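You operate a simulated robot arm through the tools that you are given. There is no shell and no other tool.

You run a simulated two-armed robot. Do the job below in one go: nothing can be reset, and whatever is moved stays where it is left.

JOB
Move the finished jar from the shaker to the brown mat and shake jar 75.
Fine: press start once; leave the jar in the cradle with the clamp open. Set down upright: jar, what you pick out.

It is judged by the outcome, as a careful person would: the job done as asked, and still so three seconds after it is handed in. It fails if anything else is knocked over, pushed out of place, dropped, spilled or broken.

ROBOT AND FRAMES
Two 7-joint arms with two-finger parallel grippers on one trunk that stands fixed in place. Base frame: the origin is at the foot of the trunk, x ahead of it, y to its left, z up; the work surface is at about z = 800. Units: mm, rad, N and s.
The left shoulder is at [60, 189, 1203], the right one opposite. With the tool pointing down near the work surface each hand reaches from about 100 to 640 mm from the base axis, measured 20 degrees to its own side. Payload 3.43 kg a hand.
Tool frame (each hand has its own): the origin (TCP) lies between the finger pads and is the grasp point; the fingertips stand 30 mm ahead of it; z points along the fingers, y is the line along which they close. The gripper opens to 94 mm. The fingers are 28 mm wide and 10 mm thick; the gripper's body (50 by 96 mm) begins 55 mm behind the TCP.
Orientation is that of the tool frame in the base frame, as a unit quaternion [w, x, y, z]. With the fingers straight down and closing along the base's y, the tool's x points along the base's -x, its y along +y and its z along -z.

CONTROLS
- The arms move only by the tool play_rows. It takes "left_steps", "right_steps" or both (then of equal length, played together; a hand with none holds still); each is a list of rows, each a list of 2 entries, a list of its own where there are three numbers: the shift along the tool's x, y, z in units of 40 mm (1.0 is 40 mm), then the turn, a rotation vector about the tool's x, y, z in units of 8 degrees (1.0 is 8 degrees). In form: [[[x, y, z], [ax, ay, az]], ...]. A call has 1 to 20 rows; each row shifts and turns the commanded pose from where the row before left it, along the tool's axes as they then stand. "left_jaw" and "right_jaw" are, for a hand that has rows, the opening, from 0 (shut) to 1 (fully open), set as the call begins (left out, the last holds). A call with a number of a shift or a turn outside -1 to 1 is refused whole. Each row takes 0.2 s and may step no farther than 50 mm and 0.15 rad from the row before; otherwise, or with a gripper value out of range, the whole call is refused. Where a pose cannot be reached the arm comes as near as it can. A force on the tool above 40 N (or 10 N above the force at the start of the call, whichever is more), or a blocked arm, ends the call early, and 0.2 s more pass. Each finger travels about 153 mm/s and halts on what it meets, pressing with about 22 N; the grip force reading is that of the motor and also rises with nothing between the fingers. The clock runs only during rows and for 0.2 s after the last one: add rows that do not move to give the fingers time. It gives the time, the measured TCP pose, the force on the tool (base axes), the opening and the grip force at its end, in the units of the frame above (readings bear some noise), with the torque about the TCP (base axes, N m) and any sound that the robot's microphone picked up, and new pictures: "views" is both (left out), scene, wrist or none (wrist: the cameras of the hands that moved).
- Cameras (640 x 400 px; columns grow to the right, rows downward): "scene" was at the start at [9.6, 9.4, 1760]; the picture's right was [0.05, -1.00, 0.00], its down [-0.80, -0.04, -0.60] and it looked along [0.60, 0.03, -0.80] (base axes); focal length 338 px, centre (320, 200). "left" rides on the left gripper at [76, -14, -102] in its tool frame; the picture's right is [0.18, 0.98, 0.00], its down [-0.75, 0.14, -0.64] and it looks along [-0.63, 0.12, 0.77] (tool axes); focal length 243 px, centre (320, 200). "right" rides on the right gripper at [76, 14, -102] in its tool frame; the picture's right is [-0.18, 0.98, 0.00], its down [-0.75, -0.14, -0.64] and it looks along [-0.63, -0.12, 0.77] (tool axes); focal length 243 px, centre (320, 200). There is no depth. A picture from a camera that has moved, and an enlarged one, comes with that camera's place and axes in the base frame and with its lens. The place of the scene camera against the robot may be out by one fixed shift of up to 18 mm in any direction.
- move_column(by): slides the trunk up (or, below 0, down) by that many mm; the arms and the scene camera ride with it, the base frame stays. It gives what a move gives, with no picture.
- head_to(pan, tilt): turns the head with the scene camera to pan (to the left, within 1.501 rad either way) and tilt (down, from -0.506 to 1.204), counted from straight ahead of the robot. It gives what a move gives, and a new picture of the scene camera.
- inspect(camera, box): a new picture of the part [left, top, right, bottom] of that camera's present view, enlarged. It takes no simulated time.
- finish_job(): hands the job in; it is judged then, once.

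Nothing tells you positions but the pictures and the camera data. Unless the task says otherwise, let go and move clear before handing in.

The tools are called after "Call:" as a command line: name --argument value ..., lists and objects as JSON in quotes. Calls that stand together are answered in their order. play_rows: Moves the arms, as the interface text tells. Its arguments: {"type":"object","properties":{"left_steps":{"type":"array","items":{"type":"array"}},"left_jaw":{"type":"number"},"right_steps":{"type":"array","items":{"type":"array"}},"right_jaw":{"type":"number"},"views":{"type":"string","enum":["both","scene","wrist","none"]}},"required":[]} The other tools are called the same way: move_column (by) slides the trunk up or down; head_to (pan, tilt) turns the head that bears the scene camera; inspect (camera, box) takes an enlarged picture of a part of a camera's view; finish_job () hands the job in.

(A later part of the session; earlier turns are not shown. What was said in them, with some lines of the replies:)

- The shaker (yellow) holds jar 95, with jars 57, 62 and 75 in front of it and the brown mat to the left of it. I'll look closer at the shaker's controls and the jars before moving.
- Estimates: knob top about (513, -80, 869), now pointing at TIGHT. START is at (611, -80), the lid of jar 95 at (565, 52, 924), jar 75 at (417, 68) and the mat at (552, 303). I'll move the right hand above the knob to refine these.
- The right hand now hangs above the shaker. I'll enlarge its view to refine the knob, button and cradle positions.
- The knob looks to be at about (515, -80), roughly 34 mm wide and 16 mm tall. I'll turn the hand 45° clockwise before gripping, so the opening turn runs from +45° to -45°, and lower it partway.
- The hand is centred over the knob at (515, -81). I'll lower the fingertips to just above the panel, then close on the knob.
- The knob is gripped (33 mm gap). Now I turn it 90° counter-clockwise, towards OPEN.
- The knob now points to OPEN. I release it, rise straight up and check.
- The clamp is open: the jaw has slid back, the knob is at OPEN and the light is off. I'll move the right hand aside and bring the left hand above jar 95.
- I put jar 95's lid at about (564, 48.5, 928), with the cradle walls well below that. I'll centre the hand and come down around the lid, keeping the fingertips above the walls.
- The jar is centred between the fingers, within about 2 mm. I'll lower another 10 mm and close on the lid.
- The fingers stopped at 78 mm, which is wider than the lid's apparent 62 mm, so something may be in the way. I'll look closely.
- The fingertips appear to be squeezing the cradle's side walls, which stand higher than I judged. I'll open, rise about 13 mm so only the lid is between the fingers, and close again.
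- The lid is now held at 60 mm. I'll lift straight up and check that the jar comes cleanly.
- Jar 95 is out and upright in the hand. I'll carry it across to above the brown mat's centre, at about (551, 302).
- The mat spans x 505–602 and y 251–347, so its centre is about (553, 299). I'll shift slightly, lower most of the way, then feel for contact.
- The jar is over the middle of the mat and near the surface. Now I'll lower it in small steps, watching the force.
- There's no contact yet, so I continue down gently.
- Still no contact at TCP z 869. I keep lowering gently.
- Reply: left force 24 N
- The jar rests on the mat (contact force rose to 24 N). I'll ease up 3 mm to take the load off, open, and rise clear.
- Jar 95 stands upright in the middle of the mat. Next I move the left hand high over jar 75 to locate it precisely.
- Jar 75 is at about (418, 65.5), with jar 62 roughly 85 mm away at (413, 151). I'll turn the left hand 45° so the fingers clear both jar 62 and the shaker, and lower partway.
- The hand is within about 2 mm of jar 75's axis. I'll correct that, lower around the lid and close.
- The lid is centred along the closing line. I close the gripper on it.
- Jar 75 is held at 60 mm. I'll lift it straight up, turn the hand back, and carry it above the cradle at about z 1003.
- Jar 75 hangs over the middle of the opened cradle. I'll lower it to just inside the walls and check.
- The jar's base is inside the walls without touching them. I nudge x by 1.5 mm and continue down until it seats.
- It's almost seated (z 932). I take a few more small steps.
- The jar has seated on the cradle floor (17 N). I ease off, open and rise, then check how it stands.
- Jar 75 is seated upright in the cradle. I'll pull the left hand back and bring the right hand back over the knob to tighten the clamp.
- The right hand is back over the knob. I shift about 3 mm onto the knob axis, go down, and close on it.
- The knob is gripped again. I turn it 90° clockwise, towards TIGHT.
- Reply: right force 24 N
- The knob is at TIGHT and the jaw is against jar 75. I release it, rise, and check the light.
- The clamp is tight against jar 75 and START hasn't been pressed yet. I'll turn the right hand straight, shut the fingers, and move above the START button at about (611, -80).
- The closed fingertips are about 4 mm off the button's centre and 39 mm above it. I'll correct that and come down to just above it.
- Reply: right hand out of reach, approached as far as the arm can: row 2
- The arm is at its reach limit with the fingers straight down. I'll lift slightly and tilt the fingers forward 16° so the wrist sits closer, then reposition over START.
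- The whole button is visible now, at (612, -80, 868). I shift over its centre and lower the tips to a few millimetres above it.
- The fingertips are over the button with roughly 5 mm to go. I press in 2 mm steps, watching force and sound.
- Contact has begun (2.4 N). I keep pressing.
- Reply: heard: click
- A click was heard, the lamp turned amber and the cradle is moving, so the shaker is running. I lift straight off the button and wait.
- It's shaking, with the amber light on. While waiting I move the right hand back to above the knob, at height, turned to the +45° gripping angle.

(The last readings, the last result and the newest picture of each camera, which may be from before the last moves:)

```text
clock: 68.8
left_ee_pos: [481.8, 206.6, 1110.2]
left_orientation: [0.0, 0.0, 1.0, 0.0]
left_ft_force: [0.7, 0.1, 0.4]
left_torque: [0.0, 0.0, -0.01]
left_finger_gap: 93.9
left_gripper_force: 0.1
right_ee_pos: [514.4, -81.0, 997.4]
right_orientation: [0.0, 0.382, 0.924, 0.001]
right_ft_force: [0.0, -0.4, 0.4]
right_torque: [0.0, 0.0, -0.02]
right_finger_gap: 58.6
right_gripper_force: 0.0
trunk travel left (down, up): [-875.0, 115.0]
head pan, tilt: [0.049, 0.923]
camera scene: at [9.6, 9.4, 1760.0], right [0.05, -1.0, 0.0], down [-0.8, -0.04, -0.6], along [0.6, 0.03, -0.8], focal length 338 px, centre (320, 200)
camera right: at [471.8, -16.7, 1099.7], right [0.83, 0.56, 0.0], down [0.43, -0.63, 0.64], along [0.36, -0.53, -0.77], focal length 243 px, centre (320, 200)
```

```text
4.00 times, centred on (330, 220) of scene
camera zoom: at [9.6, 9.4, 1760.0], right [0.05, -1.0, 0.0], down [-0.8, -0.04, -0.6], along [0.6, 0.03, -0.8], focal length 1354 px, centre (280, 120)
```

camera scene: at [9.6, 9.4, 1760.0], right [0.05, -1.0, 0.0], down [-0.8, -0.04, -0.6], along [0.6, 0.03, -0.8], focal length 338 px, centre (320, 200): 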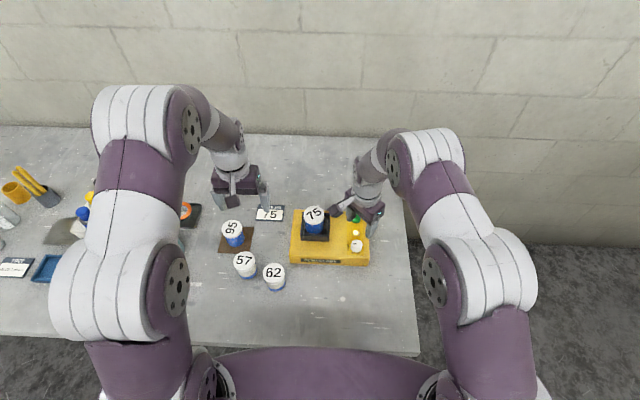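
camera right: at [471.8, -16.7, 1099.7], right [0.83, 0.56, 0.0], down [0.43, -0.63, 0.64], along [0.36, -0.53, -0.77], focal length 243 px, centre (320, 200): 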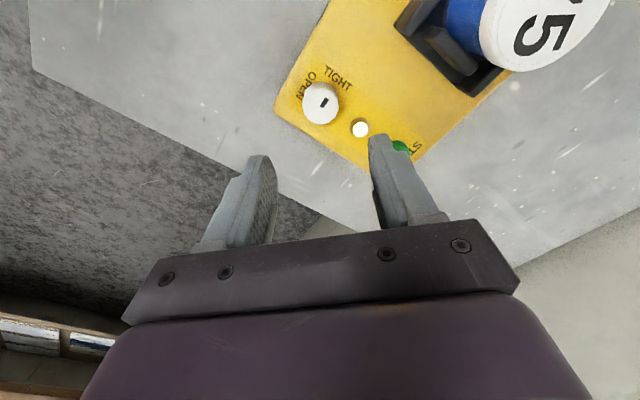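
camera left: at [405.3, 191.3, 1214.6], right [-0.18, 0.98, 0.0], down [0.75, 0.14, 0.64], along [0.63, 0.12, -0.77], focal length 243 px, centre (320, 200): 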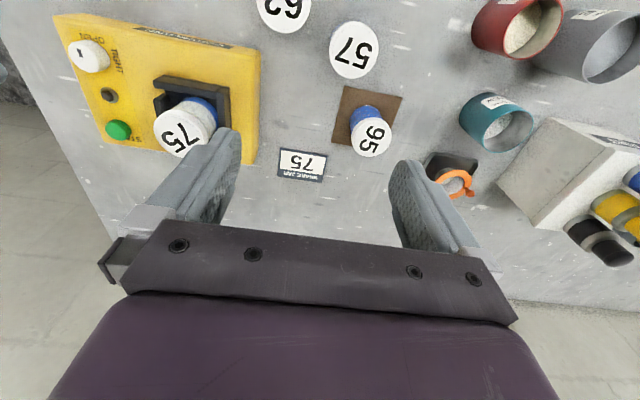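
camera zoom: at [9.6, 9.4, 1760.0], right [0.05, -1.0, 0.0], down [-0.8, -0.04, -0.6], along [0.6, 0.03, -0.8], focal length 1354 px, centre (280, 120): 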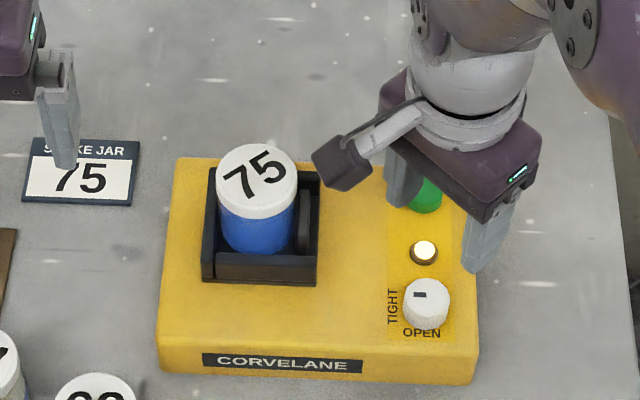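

The shaker is still running, with the amber light on and the jar turning blue. I keep waiting.

Call:
play_rows --right_steps '[[[0, 0, 0], [0, 0, 0]], [[0, 0, 0], [0, 0, 0]], [[0, 0, 0], [0, 0, 0]], [[0, 0, 0], [0, 0, 0]], [[0, 0, 0], [0, 0, 0]], [[0, 0, 0], [0, 0, 0]], [[0, 0, 0], [0, 0, 0]], [[0, 0, 0], [0, 0, 0]], [[0, 0, 0], [0, 0, 0]], [[0, 0, 0], [0, 0, 0]], [[0, 0, 0], [0, 0, 0]], [[0, 0, 0], [0, 0, 0]], [[0, 0, 0], [0, 0, 0]], [[0, 0, 0], [0, 0, 0]], [[0, 0, 0], [0, 0, 0]]]' --views "scene"

Call:
inspect --camera "scene" --box '[280, 170, 380, 270]'

```text
clock: 72.0
left_ee_pos: [482.7, 207.4, 1112.3]
left_orientation: [0.0, 0.0, 1.0, -0.001]
left_ft_force: [0.0, 0.4, -0.6]
left_torque: [0.02, 0.03, 0.01]
left_finger_gap: 94.1
left_gripper_force: 0.1
right_ee_pos: [514.6, -81.6, 998.4]
right_orientation: [0.0, 0.383, 0.924, 0.0]
right_ft_force: [1.4, -0.5, 0.8]
right_torque: [0.01, -0.02, -0.01]
right_finger_gap: 58.1
right_gripper_force: 0.0
trunk travel left (down, up): [-875.0, 115.0]
head pan, tilt: [0.049, 0.923]
camera scene: at [9.6, 9.4, 1760.0], right [0.05, -1.0, 0.0], down [-0.8, -0.04, -0.6], along [0.6, 0.03, -0.8], focal length 338 px, centre (320, 200)
```

scene: 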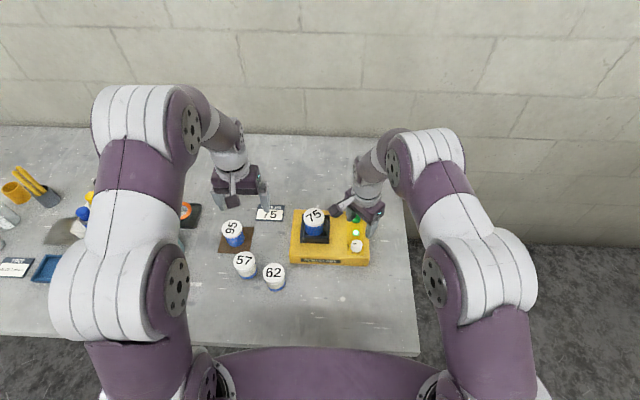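

```text
4.00 times, centred on (330, 220) of scene
camera zoom: at [9.6, 9.4, 1760.0], right [0.05, -1.0, 0.0], down [-0.8, -0.04, -0.6], along [0.6, 0.03, -0.8], focal length 1354 px, centre (280, 120)
```

zoom: 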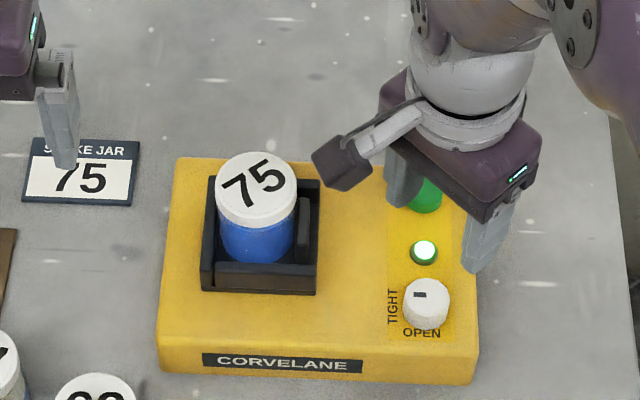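

The light is green and the jar is fully blue, so shaking is finished. I lower onto the knob again to open the clamp.

Call:
play_rows --right_steps '[[[0, 0, 0.8], [0, 0, 0]], [[0, 0, 0.8], [0, 0, 0]], [[0, 0, 0.5], [0, 0, 0]], [[0, 0, 0], [0, 0, 0]], [[0, 0, 0], [0, 0, 0]]]' --right_jaw 0.62 --views "wrist"

```text
clock: 73.2
left_ee_pos: [482.0, 206.1, 1111.5]
left_orientation: [0.001, 0.0, 1.0, 0.0]
left_ft_force: [0.4, -0.4, -0.7]
left_torque: [0.0, -0.03, 0.02]
left_finger_gap: 93.7
left_gripper_force: 0.0
right_ee_pos: [515.5, -80.8, 914.0]
right_orientation: [0.0, 0.382, 0.924, 0.0]
right_ft_force: [-0.2, 0.1, 0.5]
right_torque: [0.02, 0.0, -0.01]
right_finger_gap: 58.3
right_gripper_force: 0.1
trunk travel left (down, up): [-875.0, 115.0]
head pan, tilt: [0.049, 0.923]
camera right: at [472.1, -16.8, 1016.1], right [0.83, 0.56, 0.0], down [0.43, -0.63, 0.64], along [0.36, -0.53, -0.77], focal length 243 px, centre (320, 200)
```

right: 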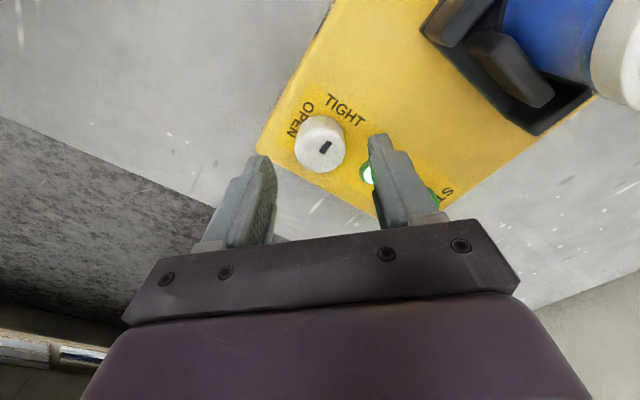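

Call:
play_rows --right_steps '[[[0, 0, 0.4], [0, 0, 0]], [[0, 0, 0.3], [0, 0, 0]], [[0, 0, 0], [0, 0, 0]]]' --right_jaw 0.62 --views "none"

Call:
play_rows --right_steps '[[[0, 0, 0], [0, 0, 0]], [[0, 0, 0], [0, 0, 0]], [[0, 0, 0], [0, 0, 0]]]' --right_jaw 0 --views "wrist"

```text
clock: 74.0
left_ee_pos: [481.7, 207.2, 1112.5]
left_orientation: [0.0, 0.001, 1.0, 0.0]
left_ft_force: [-0.7, -0.6, 0.5]
left_torque: [0.0, -0.04, 0.03]
left_finger_gap: 93.7
left_gripper_force: 0.1
right_ee_pos: [515.9, -80.2, 887.2]
right_orientation: [0.0, 0.382, 0.924, 0.0]
right_ft_force: [-0.8, 0.2, 0.2]
right_torque: [-0.02, 0.03, 0.01]
right_finger_gap: 58.3
right_gripper_force: 0.1
trunk travel left (down, up): [-875.0, 115.0]
head pan, tilt: [0.049, 0.923]
```

```text
clock: 74.8
left_ee_pos: [481.0, 207.4, 1112.2]
left_orientation: [0.0, 0.0, 1.0, 0.0]
left_ft_force: [0.4, -1.0, 0.6]
left_torque: [-0.02, 0.0, -0.02]
left_finger_gap: 94.1
left_gripper_force: 0.0
right_ee_pos: [515.2, -80.6, 885.1]
right_orientation: [0.0, 0.383, 0.924, 0.0]
right_ft_force: [-0.5, 0.1, -0.7]
right_torque: [0.03, 0.13, 0.0]
right_finger_gap: 33.2
right_gripper_force: 44.8
trunk travel left (down, up): [-875.0, 115.0]
head pan, tilt: [0.049, 0.923]
camera right: at [471.8, -16.0, 988.6], right [0.83, 0.56, 0.0], down [0.43, -0.63, 0.64], along [0.36, -0.53, -0.77], focal length 243 px, centre (320, 200)
```

right: 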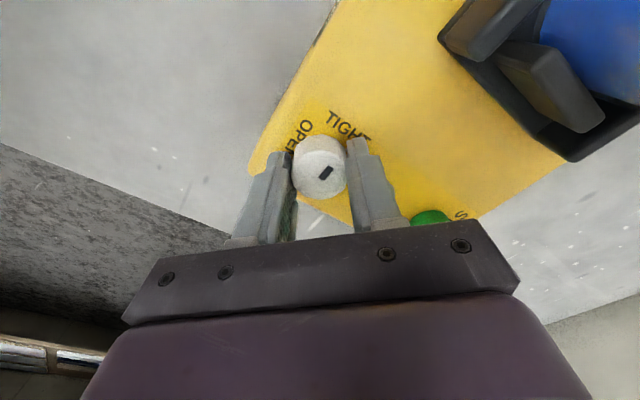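

The knob is gripped. I turn it counter-clockwise 90° to OPEN, let go, rise and pull aside.

Call:
play_rows --right_steps '[[[0, 0, 0], [0, 0, -0.9375]], [[0, 0, 0], [0, 0, -0.9375]], [[0, 0, 0], [0, 0, -0.9375]], [[0, 0, 0], [0, 0, -0.9375]], [[0, 0, 0], [0, 0, -0.9375]], [[0, 0, 0], [0, 0, -0.9375]], [[0, 0, 0], [0, 0, -0.9375]], [[0, 0, 0], [0, 0, -0.9375]], [[0, 0, 0], [0, 0, -0.9375]], [[0, 0, 0], [0, 0, -0.9375]], [[0, 0, 0], [0, 0, -0.9375]], [[0, 0, 0], [0, 0, -0.9375]], [[0, 0, 0], [0, 0, 0]]]' --views "wrist"

Call:
play_rows --right_steps '[[[0, 0, 0], [0, 0, 0]], [[0, 0, 0], [0, 0, 0]], [[0, 0, -0.4], [0, 0, 0]], [[0, 0, -0.8], [0, 0, 0]], [[0, 0, -1], [0, 0, 0]], [[0, 0, -1], [0, 0, 0]], [[0.707, -0.707, 0], [0, 0, 0]], [[0.707, -0.707, 0], [0, 0, 0]], [[0.707, -0.707, 0], [0, 0, 0]], [[0, 0, 0], [0, 0, 0]], [[0, 0, 0], [0, 0, 0]]]' --right_jaw 0.62

Call:
inspect --camera "scene" --box '[210, 190, 380, 300]'

Call:
inspect --camera "scene" --box '[280, 190, 380, 270]'

Call:
inspect --camera "left" --box '[30, 0, 430, 190]'

```text
clock: 77.6
left_ee_pos: [480.9, 206.6, 1111.2]
left_orientation: [0.0, 0.0, 1.0, 0.0]
left_ft_force: [0.2, 0.3, 0.3]
left_torque: [0.01, 0.02, 0.01]
left_finger_gap: 93.7
left_gripper_force: 0.1
right_ee_pos: [514.9, -79.6, 886.1]
right_orientation: [0.002, -0.383, 0.924, 0.0]
right_ft_force: [4.3, -2.1, 10.8]
right_torque: [0.15, -0.4, -0.04]
right_finger_gap: 33.2
right_gripper_force: 44.4
trunk travel left (down, up): [-875.0, 115.0]
head pan, tilt: [0.049, 0.923]
camera right: at [451.4, -124.2, 988.4], right [-0.57, 0.82, 0.0], down [0.63, 0.43, 0.64], along [0.53, 0.36, -0.77], focal length 243 px, centre (320, 200)
```

right: 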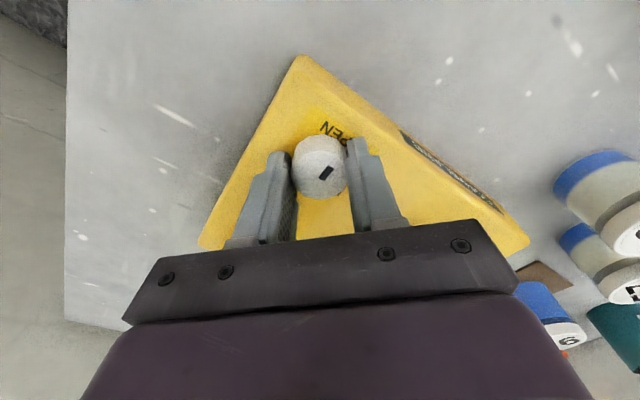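

```text
clock: 80.0
left_ee_pos: [481.8, 207.5, 1111.7]
left_orientation: [0.0, 0.0, 1.0, 0.0]
left_ft_force: [0.3, -0.7, -0.2]
left_torque: [0.02, -0.01, -0.01]
left_finger_gap: 94.2
left_gripper_force: 0.1
right_ee_pos: [514.8, -200.0, 1015.6]
right_orientation: [-0.001, -0.383, 0.924, 0.0]
right_ft_force: [0.6, 0.2, -0.3]
right_torque: [-0.02, -0.02, -0.01]
right_finger_gap: 58.5
right_gripper_force: 0.1
trunk travel left (down, up): [-875.0, 115.0]
head pan, tilt: [0.049, 0.923]
camera scene: at [9.7, 9.6, 1760.0], right [0.05, -1.0, 0.0], down [-0.8, -0.04, -0.6], along [0.6, 0.03, -0.8], focal length 338 px, centre (320, 200)
camera right: at [450.9, -245.1, 1117.8], right [-0.56, 0.83, 0.0], down [0.63, 0.43, 0.64], along [0.53, 0.36, -0.77], focal length 243 px, centre (320, 200)
```

scene: 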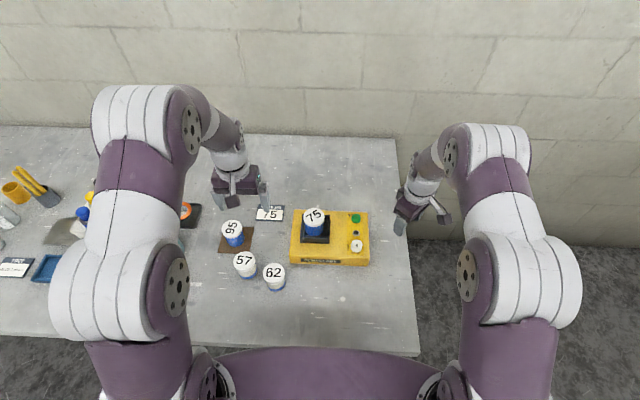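
right: 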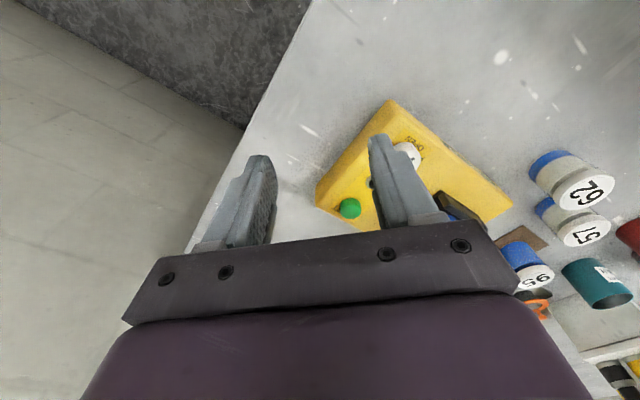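

```text
3.64 times, centred on (295, 245) of scene
camera zoom: at [9.7, 9.6, 1760.0], right [0.05, -1.0, 0.0], down [-0.8, -0.04, -0.6], along [0.6, 0.03, -0.8], focal length 1231 px, centre (411, 36)
```

zoom: 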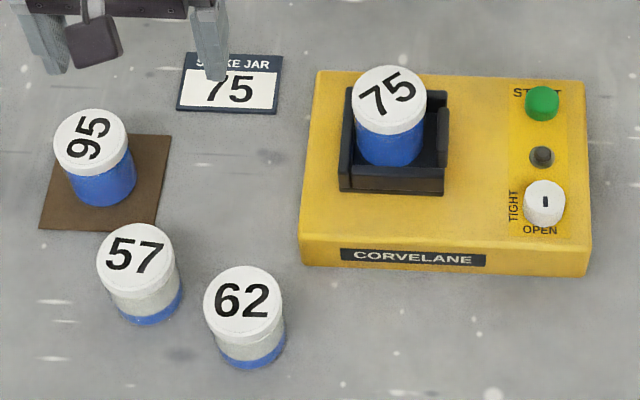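

```text
5.00 times, centred on (330, 230) of scene
camera zoom: at [9.7, 9.6, 1760.0], right [0.05, -1.0, 0.0], down [-0.8, -0.04, -0.6], along [0.6, 0.03, -0.8], focal length 1692 px, centre (270, 50)
```

zoom: 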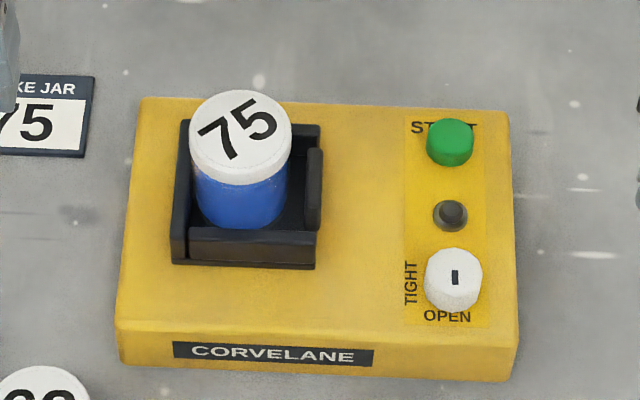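

```text
1.60 times, centred on (230, 95) of left
camera zoom: at [405.5, 191.4, 1214.5], right [-0.18, 0.98, 0.0], down [0.75, 0.14, 0.64], along [0.63, 0.12, -0.77], focal length 388 px, centre (464, 368)
```

zoom: 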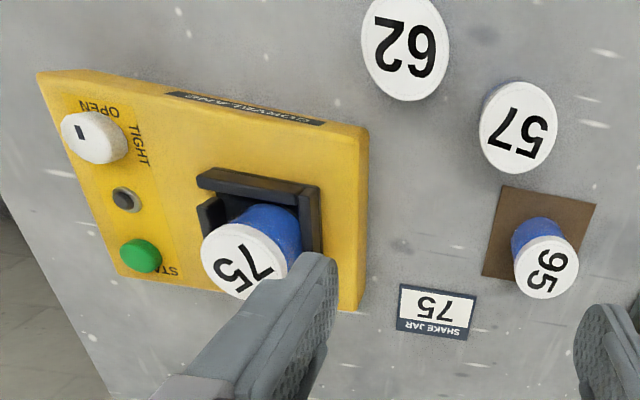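

Everything is as asked. Jar 95 stands upright on the brown mat and jar 75 is shaken and still in the cradle. The clamp is open and both hands are clear, so I hand in.

Call:
finish_job

```text
The job is handed in.
```

The job is done and handed in. Jar 95, the finished one, stands upright on the brown mat. Jar 75 has been shaken and is still in the cradle with the clamp open.

- **Shaking:** I pressed START once and heard it click. The shaker ran until its light turned green, and jar 75 came out fully blue.
- **One misstep:** on my first try at gripping jar 95, the fingers closed on the cradle's side walls instead of the lid. I opened them, raised the hand and gripped again. The clamp and cradle worked normally afterwards.
- **Other items:** jars 57 and 62 were not touched, and I saw nothing knocked over, moved out of place or spilled.
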